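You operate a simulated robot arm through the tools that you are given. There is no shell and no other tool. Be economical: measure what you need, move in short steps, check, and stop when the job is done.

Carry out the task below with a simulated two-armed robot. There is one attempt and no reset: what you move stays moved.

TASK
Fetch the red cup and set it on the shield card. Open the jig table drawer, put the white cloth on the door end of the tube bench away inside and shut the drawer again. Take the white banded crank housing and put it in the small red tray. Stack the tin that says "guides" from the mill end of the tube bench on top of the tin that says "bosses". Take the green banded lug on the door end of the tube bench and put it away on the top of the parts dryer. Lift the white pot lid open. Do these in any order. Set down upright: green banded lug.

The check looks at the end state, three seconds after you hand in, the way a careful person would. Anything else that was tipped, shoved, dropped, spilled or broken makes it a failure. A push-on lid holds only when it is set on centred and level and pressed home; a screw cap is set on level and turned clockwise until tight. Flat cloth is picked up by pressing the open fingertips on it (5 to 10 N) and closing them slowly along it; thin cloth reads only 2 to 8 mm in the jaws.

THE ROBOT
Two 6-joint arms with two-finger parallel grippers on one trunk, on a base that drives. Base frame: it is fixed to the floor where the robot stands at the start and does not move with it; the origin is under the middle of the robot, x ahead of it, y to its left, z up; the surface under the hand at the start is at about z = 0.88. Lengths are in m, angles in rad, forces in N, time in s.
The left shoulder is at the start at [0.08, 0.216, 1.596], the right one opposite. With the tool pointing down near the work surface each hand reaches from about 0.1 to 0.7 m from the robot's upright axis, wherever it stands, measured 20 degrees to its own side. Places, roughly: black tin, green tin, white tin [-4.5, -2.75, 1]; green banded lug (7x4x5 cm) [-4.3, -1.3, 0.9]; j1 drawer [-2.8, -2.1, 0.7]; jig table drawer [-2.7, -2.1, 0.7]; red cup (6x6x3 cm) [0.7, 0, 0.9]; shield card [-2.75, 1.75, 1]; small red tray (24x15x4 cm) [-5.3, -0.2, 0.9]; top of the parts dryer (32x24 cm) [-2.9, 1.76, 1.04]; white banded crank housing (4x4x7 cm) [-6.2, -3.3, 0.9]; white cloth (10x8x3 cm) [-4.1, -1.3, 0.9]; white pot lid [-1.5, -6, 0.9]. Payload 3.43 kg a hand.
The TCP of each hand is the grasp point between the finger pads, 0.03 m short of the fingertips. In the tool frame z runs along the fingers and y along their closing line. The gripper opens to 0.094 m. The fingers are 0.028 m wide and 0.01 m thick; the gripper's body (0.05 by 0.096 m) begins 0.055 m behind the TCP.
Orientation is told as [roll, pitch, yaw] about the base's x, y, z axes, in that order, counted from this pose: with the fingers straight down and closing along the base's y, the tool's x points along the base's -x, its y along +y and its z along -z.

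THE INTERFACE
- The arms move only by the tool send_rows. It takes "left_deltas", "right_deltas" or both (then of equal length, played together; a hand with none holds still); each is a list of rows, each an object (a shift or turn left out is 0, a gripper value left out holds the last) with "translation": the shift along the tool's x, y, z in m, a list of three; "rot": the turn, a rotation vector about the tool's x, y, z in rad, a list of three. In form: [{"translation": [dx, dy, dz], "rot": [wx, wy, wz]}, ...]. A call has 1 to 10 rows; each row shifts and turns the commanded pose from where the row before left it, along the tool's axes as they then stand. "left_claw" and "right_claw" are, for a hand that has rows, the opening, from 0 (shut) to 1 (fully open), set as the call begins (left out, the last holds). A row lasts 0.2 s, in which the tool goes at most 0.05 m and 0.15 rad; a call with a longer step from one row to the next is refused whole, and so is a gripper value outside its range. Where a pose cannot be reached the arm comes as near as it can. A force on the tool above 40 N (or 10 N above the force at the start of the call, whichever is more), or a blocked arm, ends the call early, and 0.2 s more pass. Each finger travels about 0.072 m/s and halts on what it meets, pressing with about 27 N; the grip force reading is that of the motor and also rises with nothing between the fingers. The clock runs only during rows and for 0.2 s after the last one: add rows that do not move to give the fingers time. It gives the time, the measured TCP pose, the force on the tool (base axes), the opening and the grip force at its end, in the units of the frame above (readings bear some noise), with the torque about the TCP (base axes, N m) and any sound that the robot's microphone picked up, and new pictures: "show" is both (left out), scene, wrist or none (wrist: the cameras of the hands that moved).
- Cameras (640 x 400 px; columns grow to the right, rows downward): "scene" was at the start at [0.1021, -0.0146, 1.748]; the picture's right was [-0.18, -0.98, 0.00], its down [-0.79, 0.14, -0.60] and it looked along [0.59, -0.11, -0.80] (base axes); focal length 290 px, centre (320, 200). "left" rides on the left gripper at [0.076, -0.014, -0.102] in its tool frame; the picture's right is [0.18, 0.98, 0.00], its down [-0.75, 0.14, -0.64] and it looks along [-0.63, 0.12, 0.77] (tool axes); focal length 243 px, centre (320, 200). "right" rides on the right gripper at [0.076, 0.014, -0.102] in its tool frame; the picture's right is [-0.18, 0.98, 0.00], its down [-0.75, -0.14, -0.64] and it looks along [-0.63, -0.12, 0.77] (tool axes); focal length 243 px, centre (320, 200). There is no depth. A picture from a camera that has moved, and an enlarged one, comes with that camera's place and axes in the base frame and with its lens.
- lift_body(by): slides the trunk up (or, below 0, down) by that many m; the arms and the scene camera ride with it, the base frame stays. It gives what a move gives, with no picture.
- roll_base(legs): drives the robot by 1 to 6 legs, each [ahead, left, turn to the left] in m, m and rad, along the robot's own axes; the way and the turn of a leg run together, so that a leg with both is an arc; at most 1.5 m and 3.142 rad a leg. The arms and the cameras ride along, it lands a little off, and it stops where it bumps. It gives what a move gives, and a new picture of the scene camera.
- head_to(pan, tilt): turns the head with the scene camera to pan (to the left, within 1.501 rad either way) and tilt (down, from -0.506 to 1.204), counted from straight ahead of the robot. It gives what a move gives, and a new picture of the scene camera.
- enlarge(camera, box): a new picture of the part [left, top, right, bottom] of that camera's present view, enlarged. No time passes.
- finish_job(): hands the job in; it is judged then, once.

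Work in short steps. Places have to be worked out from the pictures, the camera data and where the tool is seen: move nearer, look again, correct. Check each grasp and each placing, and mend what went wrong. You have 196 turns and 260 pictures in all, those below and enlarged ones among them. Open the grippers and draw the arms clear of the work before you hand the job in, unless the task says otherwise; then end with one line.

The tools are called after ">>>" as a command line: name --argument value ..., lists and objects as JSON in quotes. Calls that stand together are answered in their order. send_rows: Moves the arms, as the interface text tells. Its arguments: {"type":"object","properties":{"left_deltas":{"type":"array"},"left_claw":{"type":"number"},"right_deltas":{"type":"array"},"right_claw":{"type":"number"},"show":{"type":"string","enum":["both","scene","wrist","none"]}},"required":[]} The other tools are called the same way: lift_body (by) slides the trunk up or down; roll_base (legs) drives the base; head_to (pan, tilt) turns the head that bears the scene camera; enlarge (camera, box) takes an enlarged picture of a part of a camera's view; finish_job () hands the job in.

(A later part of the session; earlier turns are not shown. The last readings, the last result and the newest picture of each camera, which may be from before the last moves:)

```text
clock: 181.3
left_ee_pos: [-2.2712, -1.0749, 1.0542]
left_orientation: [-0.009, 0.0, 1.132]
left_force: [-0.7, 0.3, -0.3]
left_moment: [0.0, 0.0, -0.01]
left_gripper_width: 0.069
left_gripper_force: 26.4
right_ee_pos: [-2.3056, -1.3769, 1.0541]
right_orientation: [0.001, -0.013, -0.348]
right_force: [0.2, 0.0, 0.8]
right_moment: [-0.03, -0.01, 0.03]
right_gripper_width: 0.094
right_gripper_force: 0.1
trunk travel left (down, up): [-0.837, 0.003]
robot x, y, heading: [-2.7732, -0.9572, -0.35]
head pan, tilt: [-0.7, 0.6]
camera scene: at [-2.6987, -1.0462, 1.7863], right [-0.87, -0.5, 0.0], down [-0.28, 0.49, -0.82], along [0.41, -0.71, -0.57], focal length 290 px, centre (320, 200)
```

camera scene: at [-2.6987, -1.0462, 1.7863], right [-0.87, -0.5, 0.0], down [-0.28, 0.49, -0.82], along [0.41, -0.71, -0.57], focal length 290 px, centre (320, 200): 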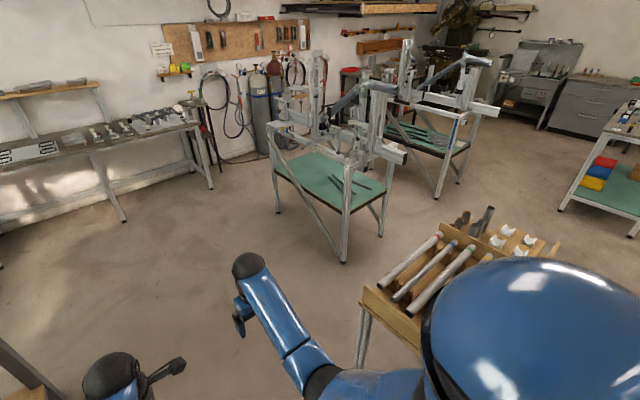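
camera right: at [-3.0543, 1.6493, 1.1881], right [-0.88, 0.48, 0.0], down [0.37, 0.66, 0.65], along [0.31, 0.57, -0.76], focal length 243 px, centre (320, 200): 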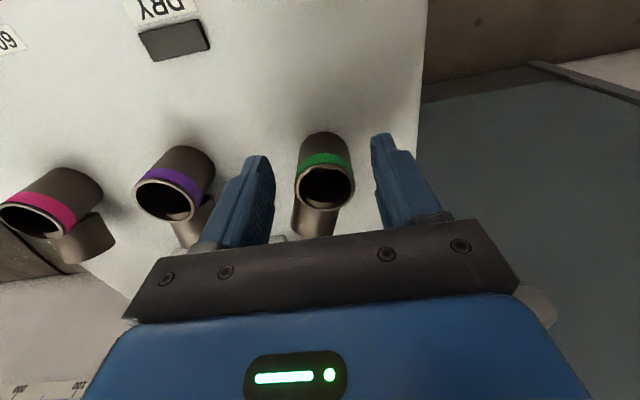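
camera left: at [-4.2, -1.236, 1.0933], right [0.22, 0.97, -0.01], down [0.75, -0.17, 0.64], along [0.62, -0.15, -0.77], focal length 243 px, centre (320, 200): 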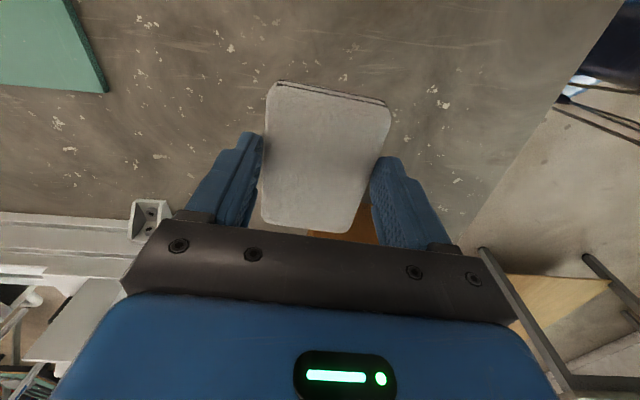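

Go further ahead so I can look back at the stand's far side.

>>> roll_base --legs '[[0.95, 0.1, 0.03]]'

>>> head_to --pan -1.5 --tilt 0.6

```text
clock: 186.3
left_ee_pos: [-1.341, -1.2732, 1.0542]
left_orientation: [-0.009, 0.0, 1.163]
left_force: [0.9, 0.0, 0.0]
left_moment: [-0.02, 0.04, -0.02]
left_gripper_width: 0.069
left_gripper_force: 26.7
right_ee_pos: [-1.3663, -1.5763, 1.0544]
right_orientation: [0.002, -0.013, -0.313]
right_force: [0.4, 0.5, 0.4]
right_moment: [-0.01, -0.01, 0.0]
right_gripper_width: 0.0939
right_gripper_force: 0.0
trunk travel left (down, up): [-0.837, 0.003]
robot x, y, heading: [-1.8452, -1.1733, -0.315]
head pan, tilt: [-0.7, 0.6]
camera scene: at [-1.7702, -1.2583, 1.7864], right [-0.85, -0.53, 0.0], down [-0.3, 0.48, -0.83], along [0.43, -0.7, -0.56], focal length 290 px, centre (320, 200)
```

scene: 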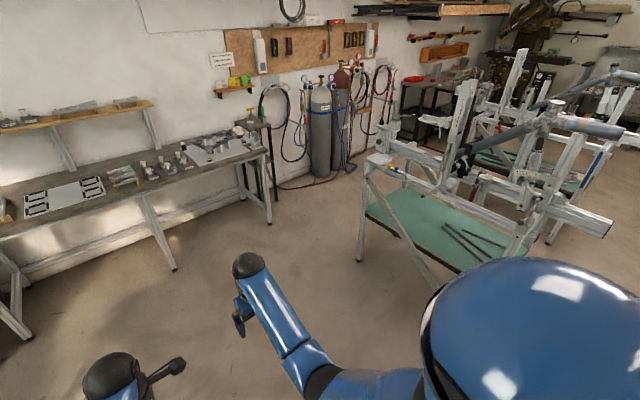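

```text
clock: 187.4
left_ee_pos: [-1.3395, -1.2732, 1.0544]
left_orientation: [-0.008, 0.001, 1.165]
left_force: [-0.4, 0.3, -0.3]
left_moment: [0.0, -0.02, -0.01]
left_gripper_width: 0.0688
left_gripper_force: 27.1
right_ee_pos: [-1.3652, -1.5761, 1.0539]
right_orientation: [0.001, -0.012, -0.314]
right_force: [0.7, 0.9, -0.1]
right_moment: [0.03, 0.02, -0.01]
right_gripper_width: 0.0939
right_gripper_force: 0.1
trunk travel left (down, up): [-0.837, 0.003]
robot x, y, heading: [-1.8451, -1.1751, -0.317]
head pan, tilt: [-1.499, 0.6]
camera scene: at [-1.8363, -1.2694, 1.7863], right [-0.97, 0.24, 0.0], down [0.14, 0.55, -0.83], along [-0.2, -0.8, -0.56], focal length 290 px, centre (320, 200)
```

scene: 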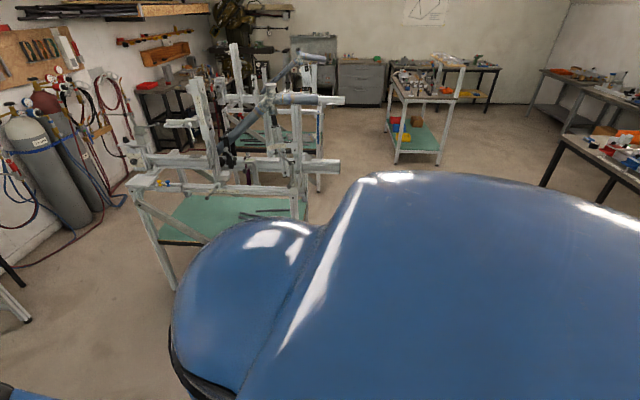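

My shoulder blocks the view; turn right in place to face the stand's far side.

>>> roll_base --legs '[[0, 0, -1.9]]'

>>> head_to --pan -0.3 --tilt 0.6

```text
clock: 192.4
left_ee_pos: [-2.1076, -1.6125, 1.0542]
left_orientation: [-0.009, 0.0, -0.749]
left_force: [0.8, 0.6, -0.9]
left_moment: [-0.03, 0.03, -0.01]
left_gripper_width: 0.0688
left_gripper_force: 26.6
right_ee_pos: [-2.3837, -1.4864, 1.0536]
right_orientation: [0.003, -0.01, -2.227]
right_force: [-0.5, -0.1, 0.2]
right_moment: [0.0, -0.02, -0.03]
right_gripper_width: 0.0943
right_gripper_force: 0.0
trunk travel left (down, up): [-0.837, 0.003]
robot x, y, heading: [-1.843, -1.1709, -2.231]
head pan, tilt: [-1.499, 0.6]
camera scene: at [-1.9358, -1.1494, 1.7863], right [0.55, 0.83, 0.0], down [0.47, -0.31, -0.83], along [-0.69, 0.46, -0.56], focal length 290 px, centre (320, 200)
```

scene: 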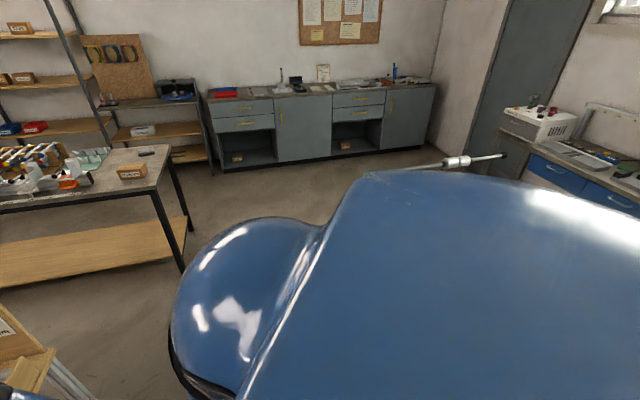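

```text
clock: 193.8
left_ee_pos: [-2.108, -1.6125, 1.0538]
left_orientation: [-0.008, 0.001, -0.75]
left_force: [-0.1, -0.1, -0.3]
left_moment: [-0.01, 0.0, 0.01]
left_gripper_width: 0.0692
left_gripper_force: 26.7
right_ee_pos: [-2.3837, -1.4867, 1.0536]
right_orientation: [0.002, -0.013, -2.226]
right_force: [0.5, -0.8, -0.2]
right_moment: [0.03, -0.02, 0.01]
right_gripper_width: 0.0939
right_gripper_force: 0.1
trunk travel left (down, up): [-0.837, 0.003]
robot x, y, heading: [-1.8425, -1.1719, -2.23]
head pan, tilt: [-0.3, 0.6]
camera scene: at [-1.9349, -1.2488, 1.7863], right [-0.57, 0.82, 0.0], down [0.46, 0.32, -0.82], along [-0.68, -0.47, -0.57], focal length 290 px, centre (320, 200)
```

scene: 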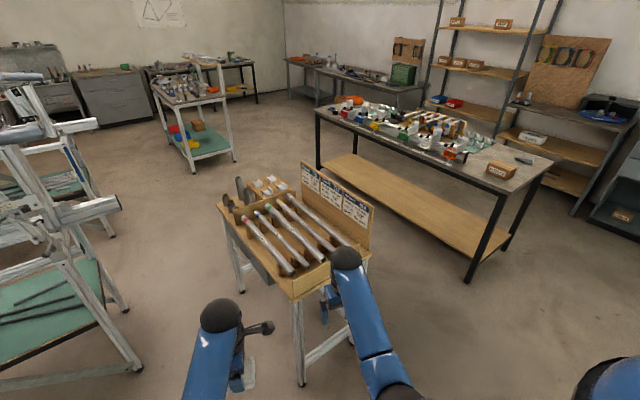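

>>> enlarge --camera "scene" --box '[190, 150, 390, 350]'

```text
2.00 times, centred on (290, 250) of scene
camera zoom: at [-1.9349, -1.2488, 1.7863], right [-0.57, 0.82, 0.0], down [0.46, 0.32, -0.82], along [-0.68, -0.47, -0.57], focal length 580 px, centre (380, 100)
```

zoom: 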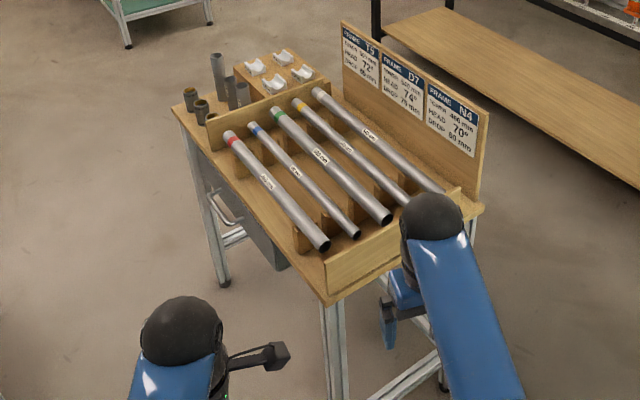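

The drawer handle is on this side, at about (-2.56,-2.14, z≈0.75). Position the robot facing it: turn, back a little, strafe left.

>>> roll_base --legs '[[0, 0, -1.232], [-0.25, 0, 0], [0, 1.0, 0]]'

>>> head_to --pan 0 --tilt 0.95

```text
clock: 203.4
left_ee_pos: [-2.4152, -2.1059, 1.0543]
left_orientation: [-0.009, -0.001, -1.965]
left_force: [0.4, -0.4, -0.2]
left_moment: [0.01, -0.02, 0.04]
left_gripper_width: 0.0688
left_gripper_force: 26.9
right_ee_pos: [-2.3938, -1.8004, 1.053]
right_orientation: [0.003, -0.012, 2.84]
right_force: [-0.3, 0.0, 0.6]
right_moment: [-0.01, 0.03, -0.01]
right_gripper_width: 0.0939
right_gripper_force: 0.0
trunk travel left (down, up): [-0.837, 0.003]
robot x, y, heading: [-1.9122, -2.1996, 2.839]
head pan, tilt: [-0.3, 0.6]
camera scene: at [-2.014, -2.1406, 1.7863], right [0.57, 0.82, 0.0], down [0.47, -0.32, -0.82], along [-0.68, 0.47, -0.57], focal length 290 px, centre (320, 200)
```

scene: 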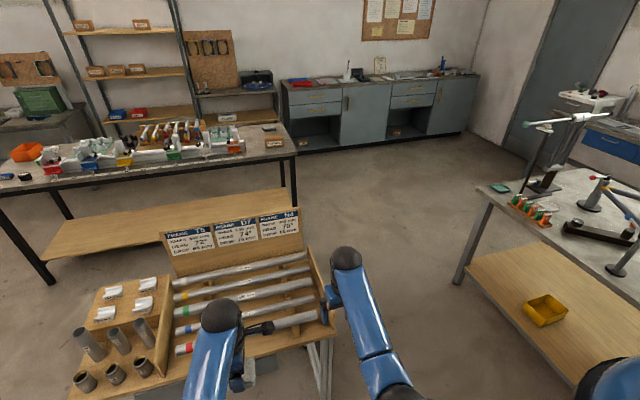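

```text
clock: 204.3
left_ee_pos: [-2.4156, -2.1061, 1.0541]
left_orientation: [-0.009, -0.001, -1.964]
left_force: [-0.1, 0.2, -0.6]
left_moment: [0.0, 0.01, 0.01]
left_gripper_width: 0.0689
left_gripper_force: 26.7
right_ee_pos: [-2.3936, -1.8027, 1.0536]
right_orientation: [0.002, -0.011, 2.84]
right_force: [0.2, 0.3, 0.0]
right_moment: [0.02, 0.01, -0.04]
right_gripper_width: 0.0939
right_gripper_force: 0.1
trunk travel left (down, up): [-0.837, 0.003]
robot x, y, heading: [-1.9119, -2.1981, 2.838]
head pan, tilt: [0.0, 0.949]
camera scene: at [-2.0113, -2.1708, 1.7579], right [0.3, 0.95, 0.0], down [0.78, -0.24, -0.58], along [-0.56, 0.17, -0.81], focal length 290 px, centre (320, 200)
```

scene: 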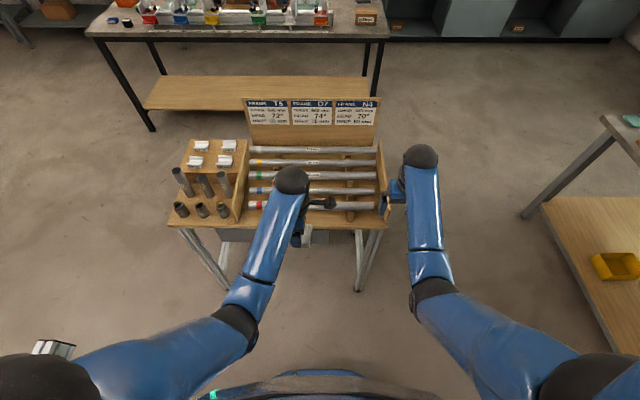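

The drawer is left of centre and a jig is close on my left. I'll instead stand in front of the stand's corner, rotated ~65° left, so the right hand faces the handle and the left (with cloth) stays clear.

>>> roll_base --legs '[[0, -0.36, 0], [0, 0, 1.12], [0.03, -0.14, 0]]'

>>> head_to --pan -0.35 --tilt 1.0

```text
clock: 210.3
left_ee_pos: [-2.2259, -2.1988, 1.0548]
left_orientation: [-0.009, 0.003, -0.842]
left_force: [0.4, -0.5, 1.0]
left_moment: [0.04, 0.01, 0.02]
left_gripper_width: 0.0689
left_gripper_force: 26.8
right_ee_pos: [-2.4902, -2.0487, 1.0555]
right_orientation: [-0.003, -0.014, -2.321]
right_force: [0.7, -0.5, 0.2]
right_moment: [0.03, 0.03, 0.03]
right_gripper_width: 0.094
right_gripper_force: 0.1
trunk travel left (down, up): [-0.837, 0.003]
robot x, y, heading: [-1.9246, -1.784, -2.324]
head pan, tilt: [0.0, 0.949]
camera scene: at [-1.9918, -1.8632, 1.758], right [-0.73, 0.68, 0.0], down [0.55, 0.59, -0.58], along [-0.4, -0.42, -0.81], focal length 290 px, centre (320, 200)
```

scene: 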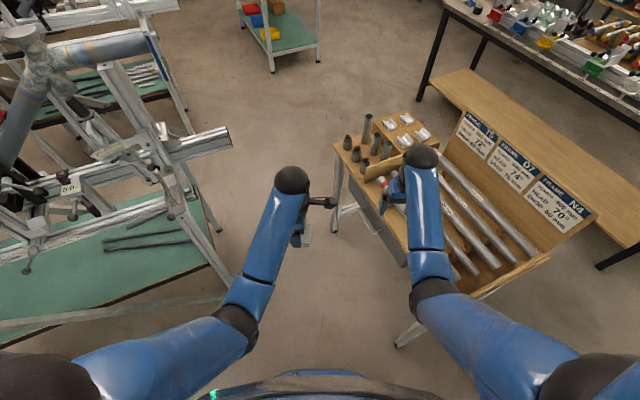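

```text
clock: 211.2
left_ee_pos: [-2.2292, -2.1963, 1.0547]
left_orientation: [-0.009, 0.0, -0.843]
left_force: [-0.1, 0.2, -1.2]
left_moment: [-0.03, -0.01, 0.02]
left_gripper_width: 0.069
left_gripper_force: 27.2
right_ee_pos: [-2.4941, -2.0462, 1.0523]
right_orientation: [0.001, -0.012, -2.319]
right_force: [0.2, 0.2, -0.5]
right_moment: [0.04, -0.03, 0.0]
right_gripper_width: 0.0938
right_gripper_force: 0.1
trunk travel left (down, up): [-0.837, 0.003]
robot x, y, heading: [-1.9258, -1.7816, -2.323]
head pan, tilt: [-0.351, 1.0]
camera scene: at [-2.0103, -1.8379, 1.7543], right [-0.45, 0.89, 0.0], down [0.75, 0.38, -0.54], along [-0.48, -0.24, -0.84], focal length 290 px, centre (320, 200)
```

scene: 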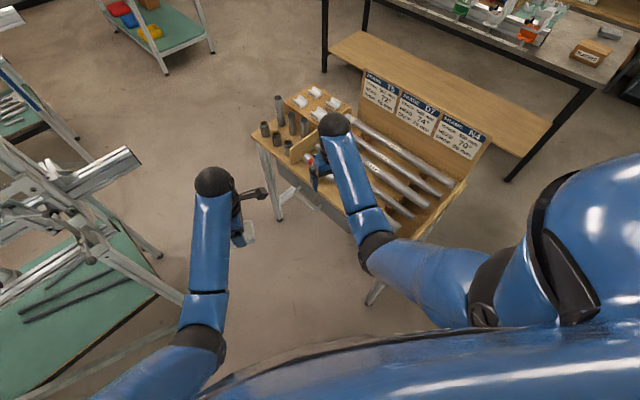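

>>> enlarge --camera "scene" --box '[240, 120, 400, 260]'

>>> enlarge --camera "right" --box '[0, 0, 640, 400]'

```text
2.86 times, centred on (320, 190) of scene
camera zoom: at [-2.0103, -1.8379, 1.7543], right [-0.45, 0.89, 0.0], down [0.75, 0.38, -0.54], along [-0.48, -0.24, -0.84], focal length 828 px, centre (320, 229)
```

zoom: 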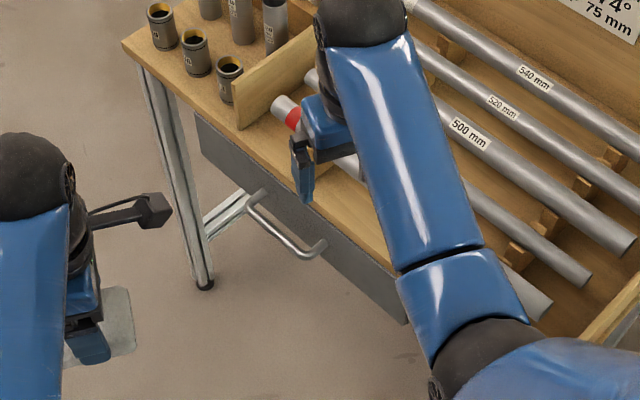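

```text
1.00 times, centred on (320, 200) of right (not enlarged: the box is as wide or as high as the picture)
camera zoom: at [-2.4302, -1.9984, 1.1558], right [0.59, -0.8, 0.0], down [-0.61, -0.45, 0.65], along [-0.52, -0.39, -0.76], focal length 243 px, centre (320, 200)
```

zoom: 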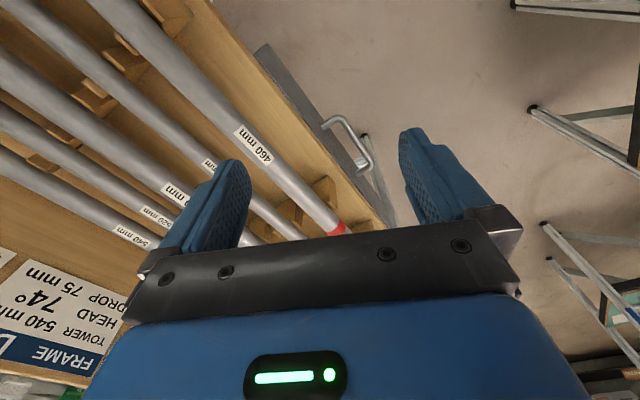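

The U-handle bar triangulates to about (-2.584,-2.19,0.69), roughly under the table-top edge, so I need a tilted approach. Turn the right hand so it closes across the bar and tilt 34° toward the drawer; pull the left hand in.

>>> send_rows --right_deltas '[{"rot": [0, 0, -0.143]}, {"rot": [0, 0, -0.143]}, {"rot": [0, 0, -0.143]}, {"translation": [-0.019, 0.037, 0]}, {"translation": [-0.019, 0.037, 0]}, {"translation": [-0.019, 0.037, 0]}, {"rot": [0.15, 0, 0]}, {"rot": [0.15, 0, 0]}, {"rot": [0.15, 0, 0]}, {"rot": [0.15, 0, 0]}]' --left_deltas '[{"translation": [-0.018, 0.027, 0.008]}, {"translation": [-0.018, 0.027, 0.008]}, {"translation": [-0.018, 0.027, 0.008]}, {"translation": [-0.018, 0.027, 0.008]}, {}, {}, {}, {}, {}, {}]' --show "scene"

```text
clock: 213.4
left_ee_pos: [-2.1013, -2.179, 1.0207]
left_orientation: [-0.007, 0.001, -0.841]
left_force: [0.4, -0.1, -0.8]
left_moment: [0.0, -0.02, 0.01]
left_gripper_width: 0.0688
left_gripper_force: 26.4
right_ee_pos: [-2.405, -2.1356, 1.054]
right_orientation: [-0.607, -0.012, -1.892]
right_force: [-0.1, -0.3, 0.3]
right_moment: [0.0, 0.0, -0.01]
right_gripper_width: 0.0941
right_gripper_force: 0.2
trunk travel left (down, up): [-0.837, 0.003]
robot x, y, heading: [-1.9243, -1.7831, -2.324]
head pan, tilt: [-0.351, 1.0]
camera scene: at [-2.0091, -1.8387, 1.7543], right [-0.45, 0.89, 0.0], down [0.75, 0.38, -0.54], along [-0.48, -0.24, -0.84], focal length 290 px, centre (320, 200)
```

scene: 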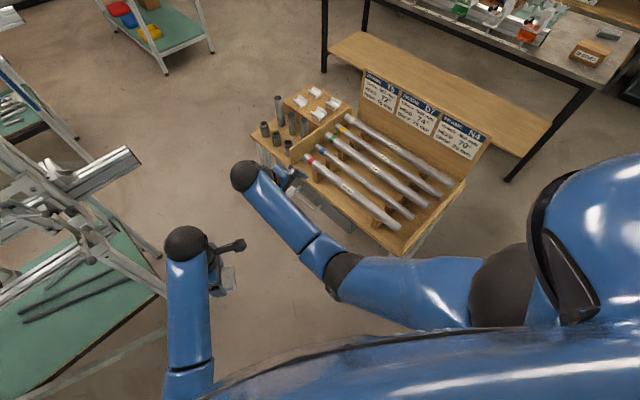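

Lower the trunk 0.25 m, then drive forward 0.12 m.

>>> lift_body --by -0.25

>>> roll_base --legs '[[0.12, 0, 0]]'

>>> enlarge --camera "right" --box '[0, 0, 640, 400]'

```text
clock: 215.9
left_ee_pos: [-2.1003, -2.1789, 0.7702]
left_orientation: [-0.009, 0.0, -0.84]
left_force: [-0.2, 0.4, -0.1]
left_moment: [-0.02, -0.02, 0.01]
left_gripper_width: 0.0686
left_gripper_force: 27.2
right_ee_pos: [-2.4054, -2.1356, 0.8049]
right_orientation: [-0.606, -0.012, -1.892]
right_force: [0.0, 0.9, -0.4]
right_moment: [0.01, 0.01, -0.01]
right_gripper_width: 0.0941
right_gripper_force: 0.0
trunk travel left (down, up): [-0.587, 0.253]
robot x, y, heading: [-1.9253, -1.7832, -2.322]
head pan, tilt: [-0.351, 1.0]
```

```text
clock: 217.2
left_ee_pos: [-2.1828, -2.266, 0.7703]
left_orientation: [-0.009, -0.001, -0.841]
left_force: [-0.3, -0.7, -0.5]
left_moment: [0.02, -0.04, 0.0]
left_gripper_width: 0.0689
left_gripper_force: 27.1
right_ee_pos: [-2.4858, -2.2225, 0.8046]
right_orientation: [-0.603, -0.013, -1.89]
right_force: [-0.1, -0.3, -0.8]
right_moment: [0.02, 0.03, -0.01]
right_gripper_width: 0.0943
right_gripper_force: 0.0
trunk travel left (down, up): [-0.587, 0.253]
robot x, y, heading: [-2.0095, -1.8746, -2.324]
head pan, tilt: [-0.351, 1.0]
camera scene: at [-2.0906, -1.9252, 1.5045], right [-0.45, 0.89, 0.0], down [0.75, 0.38, -0.54], along [-0.48, -0.24, -0.84], focal length 290 px, centre (320, 200)
```

scene: 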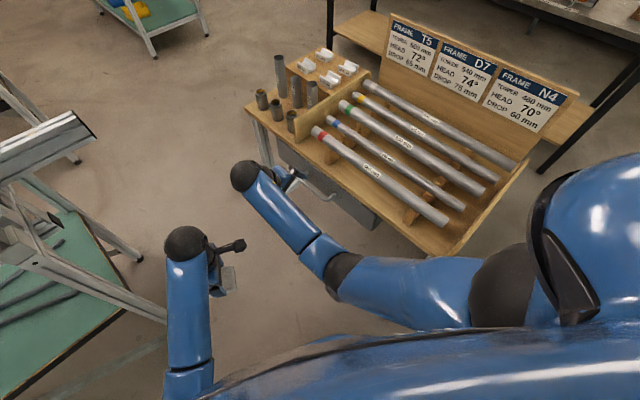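

```text
1.00 times, centred on (320, 200) of right (not enlarged: the box is as wide or as high as the picture)
camera zoom: at [-2.3962, -2.1715, 0.8807], right [0.71, -0.44, -0.56], down [0.0, -0.79, 0.62], along [-0.71, -0.44, -0.56], focal length 243 px, centre (320, 200)
```

zoom: 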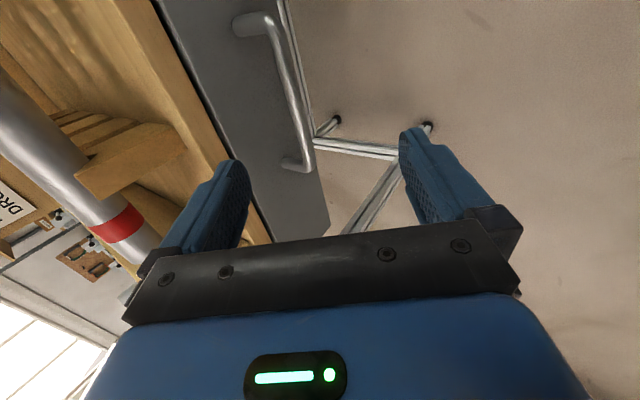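

The bar is at about (-2.583,-2.178,0.70) with ~35 mm standoff from the drawer front. A flatter approach is better: tilt another 0.6 rad, narrow the opening, and lower the trunk 0.08 m.

>>> send_rows --right_deltas '[{"rot": [0.15, 0, 0]}, {"rot": [0.15, 0, 0]}, {"rot": [0.15, 0, 0]}, {"rot": [0.15, 0, 0]}]' --right_claw 0.5 --show "none"

>>> lift_body --by -0.08

>>> enlarge --camera "right" --box '[0, 0, 640, 400]'

```text
clock: 218.2
left_ee_pos: [-2.1758, -2.2655, 0.7667]
left_orientation: [0.012, -0.013, -0.831]
left_force: [-0.3, -0.4, -1.0]
left_moment: [-0.02, -0.01, -0.01]
left_gripper_width: 0.0689
left_gripper_force: 27.2
right_ee_pos: [-2.4903, -2.2242, 0.8092]
right_orientation: [-1.152, -0.023, -1.898]
right_force: [-0.5, 0.5, -0.4]
right_moment: [0.06, 0.0, -0.01]
right_gripper_width: 0.0473
right_gripper_force: 0.0
trunk travel left (down, up): [-0.587, 0.253]
robot x, y, heading: [-2.0084, -1.8729, -2.325]
head pan, tilt: [-0.351, 1.0]
stopped in row 4 (left hand): the force on the tool passed its limit at 62 N (the readings are from after the stop); the commanded pose is now the measured one
```

```text
clock: 219.3
left_ee_pos: [-2.175, -2.2673, 0.6858]
left_orientation: [0.013, -0.012, -0.832]
left_force: [1.5, -0.4, 0.1]
left_moment: [0.04, 0.11, 0.02]
left_gripper_width: 0.0688
left_gripper_force: 27.0
right_ee_pos: [-2.4907, -2.2243, 0.7284]
right_orientation: [-1.151, -0.023, -1.896]
right_force: [0.2, 0.5, 0.2]
right_moment: [0.0, -0.03, -0.01]
right_gripper_width: 0.0468
right_gripper_force: 0.1
trunk travel left (down, up): [-0.507, 0.333]
robot x, y, heading: [-2.006, -1.8714, -2.32]
head pan, tilt: [-0.351, 1.0]
```

```text
1.00 times, centred on (320, 200) of right (not enlarged: the box is as wide or as high as the picture)
camera zoom: at [-2.3718, -2.1832, 0.7555], right [0.31, -0.32, -0.89], down [0.26, -0.88, 0.41], along [-0.91, -0.36, -0.19], focal length 243 px, centre (320, 200)
```

zoom: 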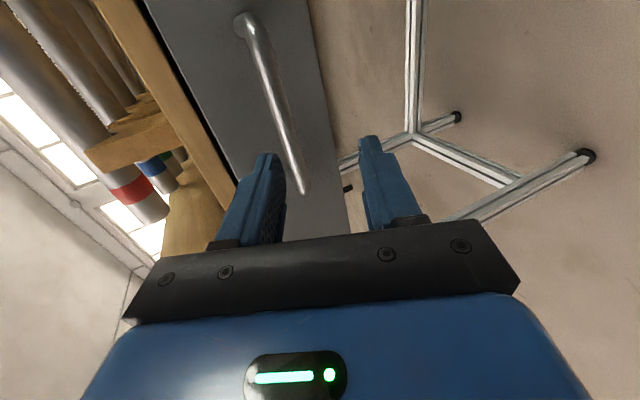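

The right wrist touched the left hand while tilting (cloth still held). Move the left hand away back-left.

>>> send_rows --left_deltas '[{"translation": [-0.02, 0.032, 0.005]}, {"translation": [-0.02, 0.032, 0.005]}, {"translation": [-0.02, 0.032, 0.005]}, {"translation": [-0.02, 0.032, 0.005]}]' --show "both"

```text
clock: 220.3
left_ee_pos: [-2.0262, -2.2397, 0.6691]
left_orientation: [0.011, -0.012, -0.832]
left_force: [-0.3, 0.2, 0.8]
left_moment: [-0.04, -0.02, -0.02]
left_gripper_width: 0.0688
left_gripper_force: 27.5
right_ee_pos: [-2.49, -2.2231, 0.7279]
right_orientation: [-1.15, -0.023, -1.897]
right_force: [1.0, 0.7, 0.1]
right_moment: [-0.02, 0.01, 0.03]
right_gripper_width: 0.0472
right_gripper_force: 0.1
trunk travel left (down, up): [-0.507, 0.333]
robot x, y, heading: [-2.0099, -1.8724, -2.322]
head pan, tilt: [-0.351, 1.0]
camera scene: at [-2.0907, -1.9255, 1.4244], right [-0.45, 0.89, 0.0], down [0.75, 0.38, -0.54], along [-0.48, -0.24, -0.84], focal length 290 px, centre (320, 200)
camera left: at [-2.0909, -2.1932, 0.7691], right [0.6, 0.8, 0.01], down [0.6, -0.46, 0.65], along [0.52, -0.39, -0.76], focal length 243 px, centre (320, 200)
```

scene: 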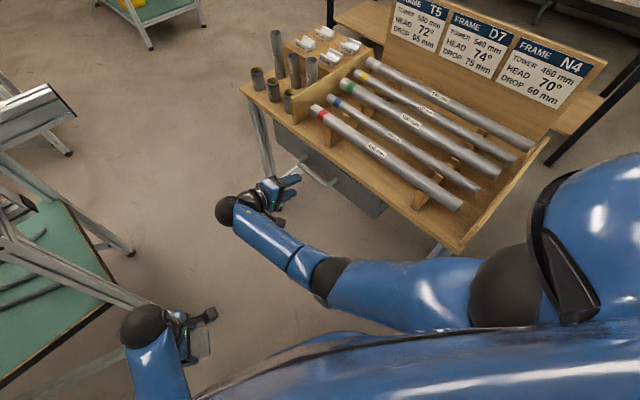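
left: 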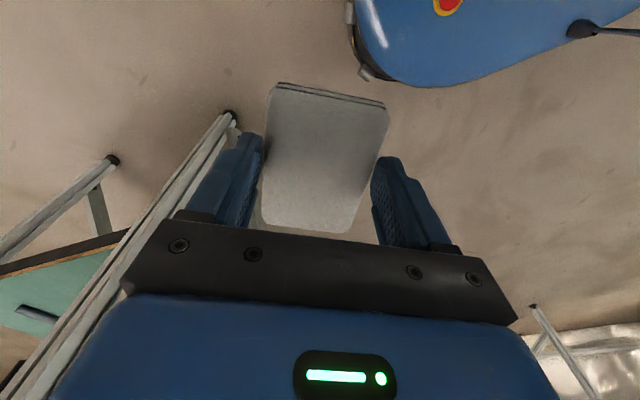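

Bar lies about 3 cm toward -y' and 10 cm ahead of the TCP. Align, advance halfway, and look.

>>> send_rows --right_deltas '[{"translation": [0, -0.028, 0]}, {"translation": [0, 0, 0.025]}, {"translation": [0, 0, 0.02]}]' --show "wrist"

```text
clock: 221.1
left_ee_pos: [-2.0285, -2.2397, 0.6679]
left_orientation: [0.011, -0.012, -0.834]
left_force: [0.6, -0.2, -0.8]
left_moment: [-0.02, 0.03, -0.03]
left_gripper_width: 0.0689
left_gripper_force: 26.5
right_ee_pos: [-2.54, -2.2064, 0.7349]
right_orientation: [-1.15, -0.02, -1.896]
right_force: [0.0, 0.5, 0.5]
right_moment: [0.01, 0.02, 0.03]
right_gripper_width: 0.047
right_gripper_force: 0.1
trunk travel left (down, up): [-0.507, 0.333]
robot x, y, heading: [-2.0078, -1.8738, -2.322]
head pan, tilt: [-0.351, 1.0]
camera right: at [-2.4217, -2.1654, 0.7626], right [0.32, -0.32, -0.89], down [0.26, -0.88, 0.41], along [-0.91, -0.36, -0.19], focal length 243 px, centre (320, 200)
```

right: 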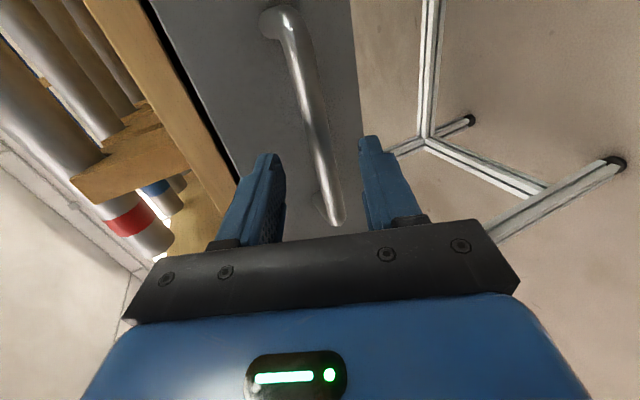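

The bar is centred between the fingers. Advance 3.5 cm.

>>> send_rows --right_deltas '[{"translation": [0, 0, 0.02]}, {"translation": [0, 0, 0.016]}]' --show "wrist"

```text
clock: 221.8
left_ee_pos: [-2.0256, -2.2391, 0.6674]
left_orientation: [0.009, -0.012, -0.829]
left_force: [-1.0, -0.3, -1.2]
left_moment: [-0.02, 0.03, -0.01]
left_gripper_width: 0.069
left_gripper_force: 27.3
right_ee_pos: [-2.5662, -2.1988, 0.7218]
right_orientation: [-1.153, -0.023, -1.897]
right_force: [0.2, -0.1, -0.2]
right_moment: [-0.02, 0.0, -0.02]
right_gripper_width: 0.0471
right_gripper_force: 0.0
trunk travel left (down, up): [-0.507, 0.333]
robot x, y, heading: [-2.0043, -1.8666, -2.323]
head pan, tilt: [-0.351, 1.0]
stopped in row 2 (right hand): the force on the tool passed its limit at 42 N (the readings are from after the stop); the commanded pose is now the measured one
camera right: at [-2.4466, -2.1576, 0.7501], right [0.31, -0.32, -0.89], down [0.26, -0.87, 0.41], along [-0.91, -0.36, -0.19], focal length 243 px, centre (320, 200)
```

right: 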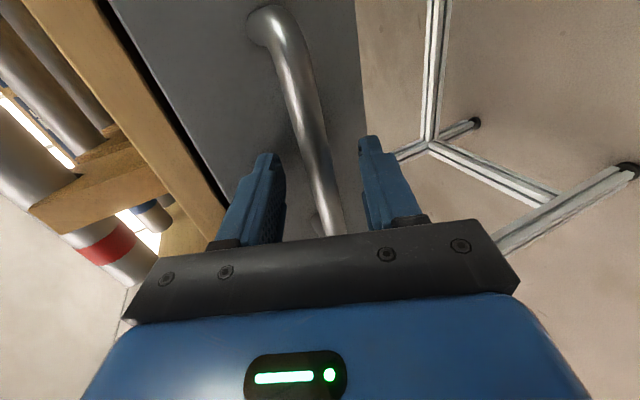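

Fingertips met the drawer front; the bar should now be between the fingers. Close.

>>> send_rows --right_deltas '[{}, {}, {}, {}]' --right_claw 0 --show "wrist"

```text
clock: 222.8
left_ee_pos: [-2.0273, -2.2403, 0.6671]
left_orientation: [0.013, -0.013, -0.832]
left_force: [0.3, 0.4, 0.0]
left_moment: [0.02, 0.03, 0.01]
left_gripper_width: 0.0689
left_gripper_force: 27.1
right_ee_pos: [-2.5667, -2.2002, 0.7197]
right_orientation: [-1.151, -0.02, -1.896]
right_force: [0.1, -0.5, -10.3]
right_moment: [0.7, -0.28, 0.96]
right_gripper_width: 0.0183
right_gripper_force: 44.5
trunk travel left (down, up): [-0.507, 0.333]
robot x, y, heading: [-2.0072, -1.8726, -2.322]
head pan, tilt: [-0.351, 1.0]
camera right: at [-2.4482, -2.1579, 0.7482], right [0.32, -0.32, -0.89], down [0.26, -0.88, 0.4], along [-0.91, -0.36, -0.19], focal length 243 px, centre (320, 200)
```

right: 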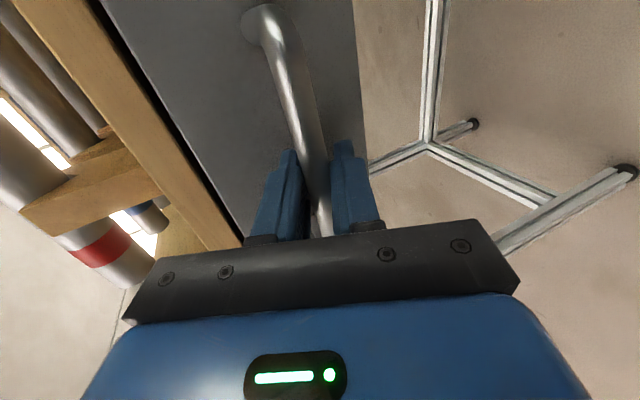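

Bar gripped. Pull straight out along −a.

>>> send_rows --right_deltas '[{"translation": [0, 0.0082, -0.0183]}, {"translation": [0, 0.0082, -0.0183]}, {"translation": [0, 0.0082, -0.0183]}, {"translation": [0, 0.0082, -0.0183]}]' --show "none"

```text
clock: 223.8
left_ee_pos: [-2.0285, -2.2407, 0.6669]
left_orientation: [0.012, -0.011, -0.831]
left_force: [0.0, 1.0, -0.9]
left_moment: [0.03, -0.03, 0.0]
left_gripper_width: 0.0692
left_gripper_force: 26.4
right_ee_pos: [-2.4901, -2.2239, 0.7205]
right_orientation: [-1.151, -0.019, -1.898]
right_force: [3.7, 8.3, -13.6]
right_moment: [0.51, -0.22, 1.39]
right_gripper_width: 0.0183
right_gripper_force: 44.6
trunk travel left (down, up): [-0.507, 0.333]
robot x, y, heading: [-2.0073, -1.8718, -2.322]
head pan, tilt: [-0.351, 1.0]
```

Moving freely. Pull another 0.1 m.

>>> send_rows --right_deltas '[{"translation": [0, 0.0082, -0.0183]}, {"translation": [0, 0.0082, -0.0183]}, {"translation": [0, 0.0082, -0.0183]}, {"translation": [0, 0.0082, -0.0183]}, {"translation": [0, 0.0082, -0.0183]}]' --show "scene"

```text
clock: 225.0
left_ee_pos: [-2.027, -2.2409, 0.6669]
left_orientation: [0.012, -0.01, -0.83]
left_force: [-0.5, 1.0, 0.5]
left_moment: [-0.02, -0.01, 0.0]
left_gripper_width: 0.0687
left_gripper_force: 27.0
right_ee_pos: [-2.395, -2.2547, 0.721]
right_orientation: [-1.151, -0.019, -1.9]
right_force: [6.2, 15.9, -15.6]
right_moment: [1.27, -0.36, -0.4]
right_gripper_width: 0.0184
right_gripper_force: 44.8
trunk travel left (down, up): [-0.507, 0.333]
robot x, y, heading: [-2.0108, -1.8697, -2.319]
head pan, tilt: [-0.351, 1.0]
camera scene: at [-2.0915, -1.926, 1.4242], right [-0.45, 0.89, 0.0], down [0.75, 0.38, -0.54], along [-0.48, -0.24, -0.84], focal length 290 px, centre (320, 200)
```

scene: 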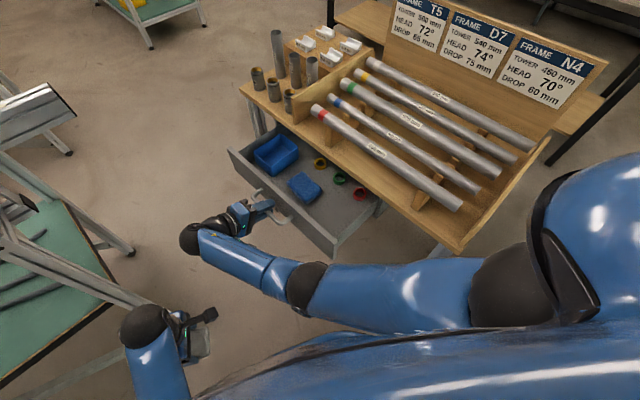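

Drawer is open ~18 cm, with blue items at left and free space at right front. Pull 4 cm more and release, backing off.

>>> send_rows --right_deltas '[{"translation": [0, 0.0082, -0.0183]}, {"translation": [0, 0.0082, -0.0183]}]' --show "none"

>>> send_rows --right_deltas '[{}, {}, {"translation": [0, 0, -0.02]}, {"translation": [0, 0, -0.03]}]' --right_claw 0.5 --show "scene"

```text
clock: 225.6
left_ee_pos: [-2.027, -2.2409, 0.6675]
left_orientation: [0.01, -0.012, -0.831]
left_force: [0.0, 0.6, 0.0]
left_moment: [0.04, 0.0, 0.02]
left_gripper_width: 0.0689
left_gripper_force: 26.7
right_ee_pos: [-2.3571, -2.267, 0.7192]
right_orientation: [-1.152, -0.018, -1.897]
right_force: [7.5, 20.9, -16.7]
right_moment: [1.15, -0.3, 0.02]
right_gripper_width: 0.0189
right_gripper_force: 45.2
trunk travel left (down, up): [-0.507, 0.333]
robot x, y, heading: [-2.0083, -1.8699, -2.324]
head pan, tilt: [-0.351, 1.0]
```

```text
clock: 226.6
left_ee_pos: [-2.0265, -2.24, 0.6668]
left_orientation: [0.01, -0.011, -0.83]
left_force: [-0.1, -0.3, -0.1]
left_moment: [0.03, 0.02, -0.02]
left_gripper_width: 0.0689
left_gripper_force: 26.7
right_ee_pos: [-2.3144, -2.2842, 0.7436]
right_orientation: [-1.151, -0.023, -1.898]
right_force: [0.5, 0.3, 0.4]
right_moment: [0.03, -0.01, 0.0]
right_gripper_width: 0.0472
right_gripper_force: 0.0
trunk travel left (down, up): [-0.507, 0.333]
robot x, y, heading: [-2.01, -1.8737, -2.32]
head pan, tilt: [-0.351, 1.0]
camera scene: at [-2.0903, -1.9268, 1.4243], right [-0.45, 0.89, 0.0], down [0.75, 0.38, -0.54], along [-0.48, -0.24, -0.84], focal length 290 px, centre (320, 200)
```

scene: 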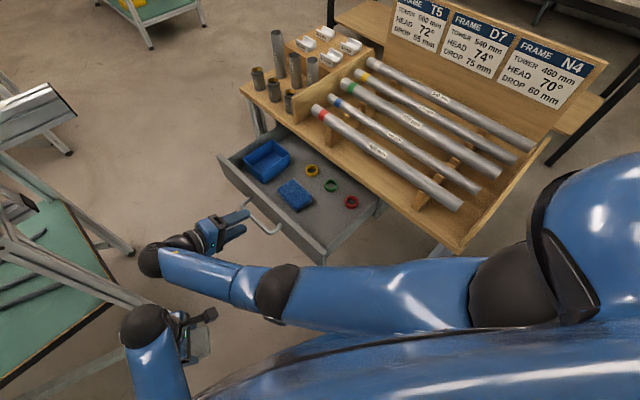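

Raise the trunk, back off, and straighten the right hand; then I'll swing round to face the drawer squarely so the left hand can place the cloth.

>>> lift_body --by 0.2

>>> roll_base --legs '[[-0.3, 0, 0]]'

>>> send_rows --right_deltas '[{"rot": [-0.144, 0, 0]}, {"rot": [-0.144, 0, 0]}, {"rot": [-0.144, 0, 0]}, {"rot": [-0.144, 0, 0]}, {"rot": [-0.144, 0, 0]}, {"rot": [-0.144, 0, 0]}, {"rot": [-0.144, 0, 0]}, {"rot": [-0.144, 0, 0]}]' --show "none"

>>> roll_base --legs '[[0, 0, -1.14]]'

```text
clock: 228.7
left_ee_pos: [-2.0272, -2.2397, 0.867]
left_orientation: [0.011, -0.011, -0.831]
left_force: [-0.4, 0.8, -1.2]
left_moment: [-0.01, 0.02, 0.03]
left_gripper_width: 0.0689
left_gripper_force: 26.7
right_ee_pos: [-2.3141, -2.2826, 0.9426]
right_orientation: [-1.153, -0.021, -1.897]
right_force: [0.2, -0.1, 0.4]
right_moment: [0.0, 0.0, -0.01]
right_gripper_width: 0.0471
right_gripper_force: 0.1
trunk travel left (down, up): [-0.707, 0.133]
robot x, y, heading: [-2.007, -1.8727, -2.321]
head pan, tilt: [-0.351, 1.0]
```

```text
clock: 230.8
left_ee_pos: [-1.8237, -2.0206, 0.8667]
left_orientation: [0.013, -0.012, -0.834]
left_force: [0.5, 0.9, -0.2]
left_moment: [-0.02, 0.0, 0.01]
left_gripper_width: 0.0691
left_gripper_force: 26.8
right_ee_pos: [-2.1108, -2.0634, 0.9409]
right_orientation: [-1.153, -0.02, -1.901]
right_force: [0.2, -0.2, -0.2]
right_moment: [-0.02, 0.02, 0.01]
right_gripper_width: 0.047
right_gripper_force: 0.0
trunk travel left (down, up): [-0.707, 0.133]
robot x, y, heading: [-1.8007, -1.6517, -2.324]
head pan, tilt: [-0.351, 1.0]
camera scene: at [-1.8875, -1.7083, 1.6241], right [-0.45, 0.89, 0.0], down [0.75, 0.38, -0.54], along [-0.48, -0.24, -0.84], focal length 290 px, centre (320, 200)
```

scene: 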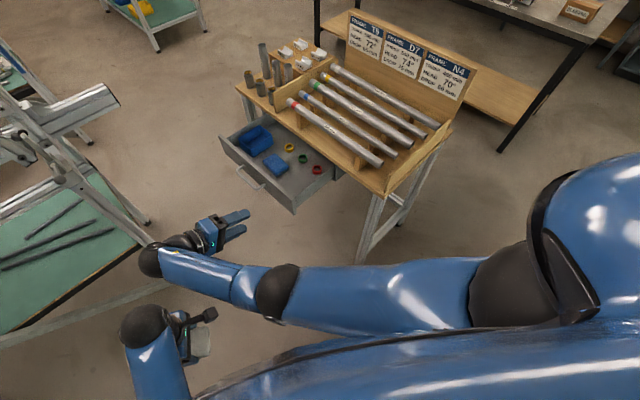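

```text
clock: 232.6
left_ee_pos: [-1.8224, -2.0207, 0.8674]
left_orientation: [0.012, -0.014, -0.833]
left_force: [0.7, 0.3, -1.3]
left_moment: [-0.01, -0.02, 0.02]
left_gripper_width: 0.0689
left_gripper_force: 27.1
right_ee_pos: [-2.1114, -2.0616, 0.9413]
right_orientation: [0.002, -0.022, -1.9]
right_force: [-0.3, 0.4, 0.1]
right_moment: [0.03, 0.01, -0.02]
right_gripper_width: 0.0469
right_gripper_force: 0.1
trunk travel left (down, up): [-0.707, 0.133]
robot x, y, heading: [-1.8001, -1.6503, -2.324]
head pan, tilt: [-0.351, 1.0]
```

```text
clock: 235.8
left_ee_pos: [-2.1474, -1.7855, 0.8673]
left_orientation: [0.011, -0.012, -1.977]
left_force: [-0.9, 0.2, -0.3]
left_moment: [0.03, -0.01, -0.05]
left_gripper_width: 0.0689
left_gripper_force: 27.3
right_ee_pos: [-2.3046, -1.5408, 0.9425]
right_orientation: [-0.001, -0.022, -3.043]
right_force: [0.0, 0.3, 0.3]
right_moment: [0.0, -0.01, 0.0]
right_gripper_width: 0.0469
right_gripper_force: 0.1
trunk travel left (down, up): [-0.707, 0.133]
robot x, y, heading: [-1.8021, -1.6508, 2.819]
head pan, tilt: [-0.351, 1.0]
camera scene: at [-1.8858, -1.5998, 1.6243], right [0.63, 0.78, 0.0], down [0.66, -0.53, -0.54], along [-0.42, 0.34, -0.84], focal length 290 px, centre (320, 200)
```

scene: 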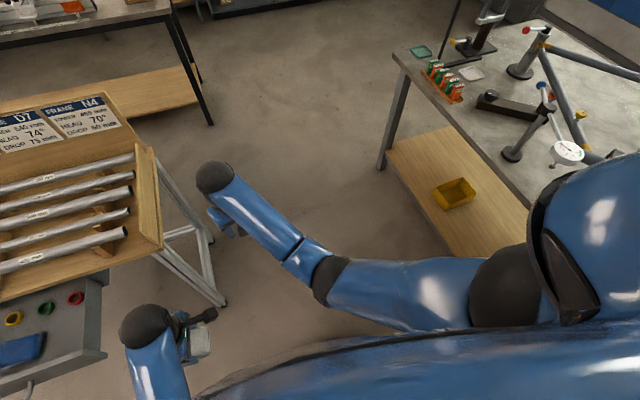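

Facing the stand squarely now. Pull the right hand back-right, then strafe left 0.43 m toward the drawer.

>>> send_rows --right_deltas '[{"translation": [0.0425, -0.022, 0.015]}, {"translation": [0.0425, -0.022, 0.015]}, {"translation": [0.0425, -0.022, 0.015]}, {"translation": [0.0425, -0.022, 0.015]}]' --show "none"

>>> roll_base --legs '[[0, 0.41, 0]]'

>>> head_to --pan 0.2 --tilt 1.05

```text
refused: row 1 steps farther than a row can; nothing moved
```

```text
clock: 238.4
left_ee_pos: [-2.277, -2.1692, 0.8684]
left_orientation: [0.012, -0.016, -1.977]
left_force: [0.0, -0.6, 0.0]
left_moment: [-0.03, -0.01, 0.02]
left_gripper_width: 0.0689
left_gripper_force: 26.5
right_ee_pos: [-2.4338, -1.9248, 0.9417]
right_orientation: [0.004, -0.023, -3.047]
right_force: [0.1, -0.4, -0.4]
right_moment: [0.0, 0.0, -0.02]
right_gripper_width: 0.047
right_gripper_force: 0.0
trunk travel left (down, up): [-0.707, 0.133]
robot x, y, heading: [-1.9324, -2.0402, 2.813]
head pan, tilt: [-0.351, 1.0]
camera scene: at [-2.0163, -1.9837, 1.6243], right [0.63, 0.78, 0.0], down [0.65, -0.53, -0.54], along [-0.42, 0.34, -0.84], focal length 290 px, centre (320, 200)
```

scene: 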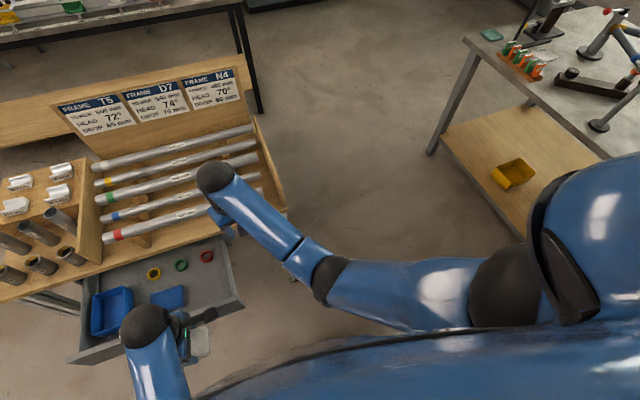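

```text
clock: 239.3
left_ee_pos: [-2.2789, -2.1718, 0.8682]
left_orientation: [0.012, -0.013, -1.979]
left_force: [0.5, 0.0, -1.3]
left_moment: [0.01, -0.04, 0.02]
left_gripper_width: 0.0688
left_gripper_force: 26.6
right_ee_pos: [-2.4338, -1.927, 0.9421]
right_orientation: [0.0, -0.02, -3.045]
right_force: [0.2, -0.3, 0.6]
right_moment: [0.01, 0.01, -0.03]
right_gripper_width: 0.0468
right_gripper_force: 0.0
trunk travel left (down, up): [-0.707, 0.133]
robot x, y, heading: [-1.9335, -2.0386, 2.814]
head pan, tilt: [0.201, 1.051]
camera scene: at [-2.0288, -2.0213, 1.6208], right [0.13, 0.99, 0.0], down [0.86, -0.11, -0.5], along [-0.49, 0.06, -0.87], focal length 290 px, centre (320, 200)
```

scene: 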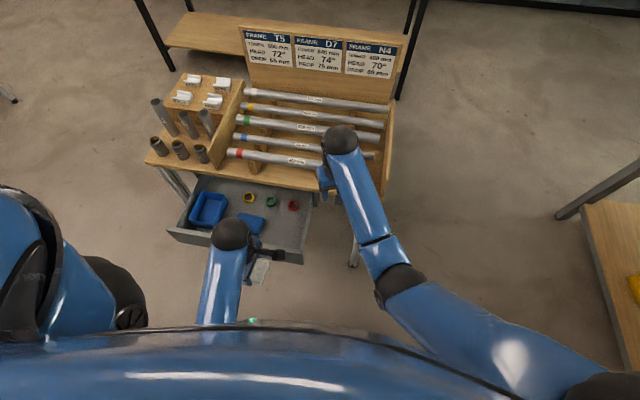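

Move the left hand forward over the free front-right area of the drawer and pull the right hand back.

>>> send_rows --left_deltas '[{"translation": [0, -0.038, 0]}, {"translation": [0, -0.038, 0]}, {"translation": [0, -0.038, 0]}, {"translation": [0, -0.038, 0]}, {"translation": [0, -0.038, 0]}]' --right_deltas '[{"translation": [0.03, -0.03, 0.005]}, {"translation": [0.03, -0.03, 0.005]}, {"translation": [0.03, -0.02, 0.005]}, {"translation": [0.03, -0.02, 0.005]}, {}]' --show "scene"

>>> enlarge --camera "left" --box '[0, 0, 640, 400]'

```text
clock: 240.6
left_ee_pos: [-2.4533, -2.0934, 0.8641]
left_orientation: [0.014, -0.012, -1.977]
left_force: [-0.3, 0.8, -0.4]
left_moment: [0.01, -0.02, 0.0]
left_gripper_width: 0.0688
left_gripper_force: 26.9
right_ee_pos: [-2.3256, -1.8143, 0.9181]
right_orientation: [0.001, -0.022, -3.045]
right_force: [-0.3, 0.2, 0.4]
right_moment: [0.02, 0.03, 0.03]
right_gripper_width: 0.047
right_gripper_force: 0.1
trunk travel left (down, up): [-0.707, 0.133]
robot x, y, heading: [-1.9329, -2.0401, 2.817]
head pan, tilt: [0.201, 1.051]
camera scene: at [-2.0312, -2.0201, 1.6206], right [0.13, 0.99, 0.0], down [0.86, -0.11, -0.5], along [-0.49, 0.06, -0.87], focal length 290 px, centre (320, 200)
```

scene: 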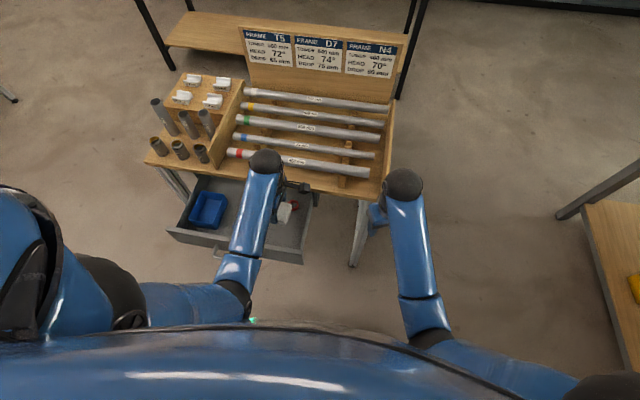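

```text
1.00 times, centred on (320, 200) of left (not enlarged: the box is as wide or as high as the picture)
camera zoom: at [-2.4371, -2.0172, 0.9653], right [0.98, -0.22, 0.01], down [-0.17, -0.74, 0.65], along [-0.14, -0.64, -0.76], focal length 243 px, centre (320, 200)
```

zoom: 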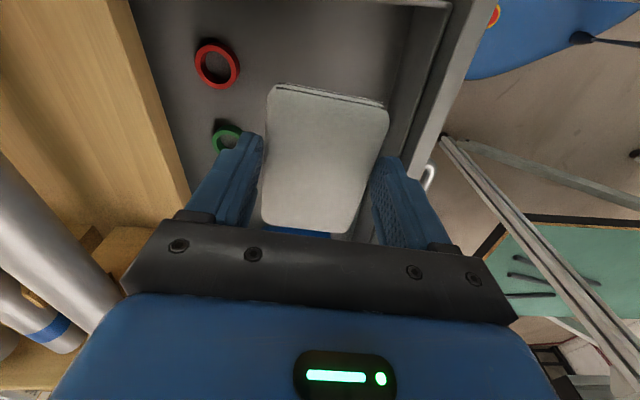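

Aligned over the free spot. Descend toward the drawer floor.

>>> send_rows --left_deltas '[{"translation": [0, 0, 0.03]}, {"translation": [0, 0, 0.03]}, {"translation": [0, 0, 0.03]}, {"translation": [0, 0, 0.02]}, {"translation": [0, 0, 0.01]}]' --show "wrist"

```text
clock: 241.8
left_ee_pos: [-2.4519, -2.0977, 0.7449]
left_orientation: [0.01, -0.012, -1.979]
left_force: [0.0, -0.1, -0.3]
left_moment: [0.03, 0.02, 0.0]
left_gripper_width: 0.0685
left_gripper_force: 26.6
right_ee_pos: [-2.3251, -1.8135, 0.9197]
right_orientation: [0.001, -0.02, -3.047]
right_force: [-0.5, 0.3, -0.6]
right_moment: [0.0, 0.02, 0.0]
right_gripper_width: 0.0469
right_gripper_force: 0.3
trunk travel left (down, up): [-0.707, 0.133]
robot x, y, heading: [-1.9333, -2.0374, 2.815]
head pan, tilt: [0.201, 1.051]
camera left: at [-2.4357, -2.0204, 0.8466], right [0.98, -0.22, 0.01], down [-0.17, -0.74, 0.65], along [-0.14, -0.64, -0.76], focal length 243 px, centre (320, 200)
```

left: 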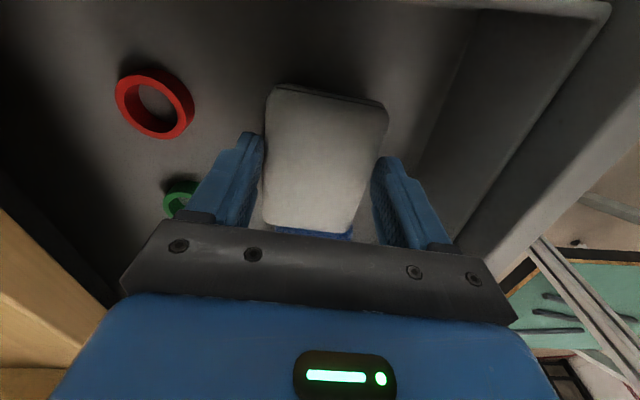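

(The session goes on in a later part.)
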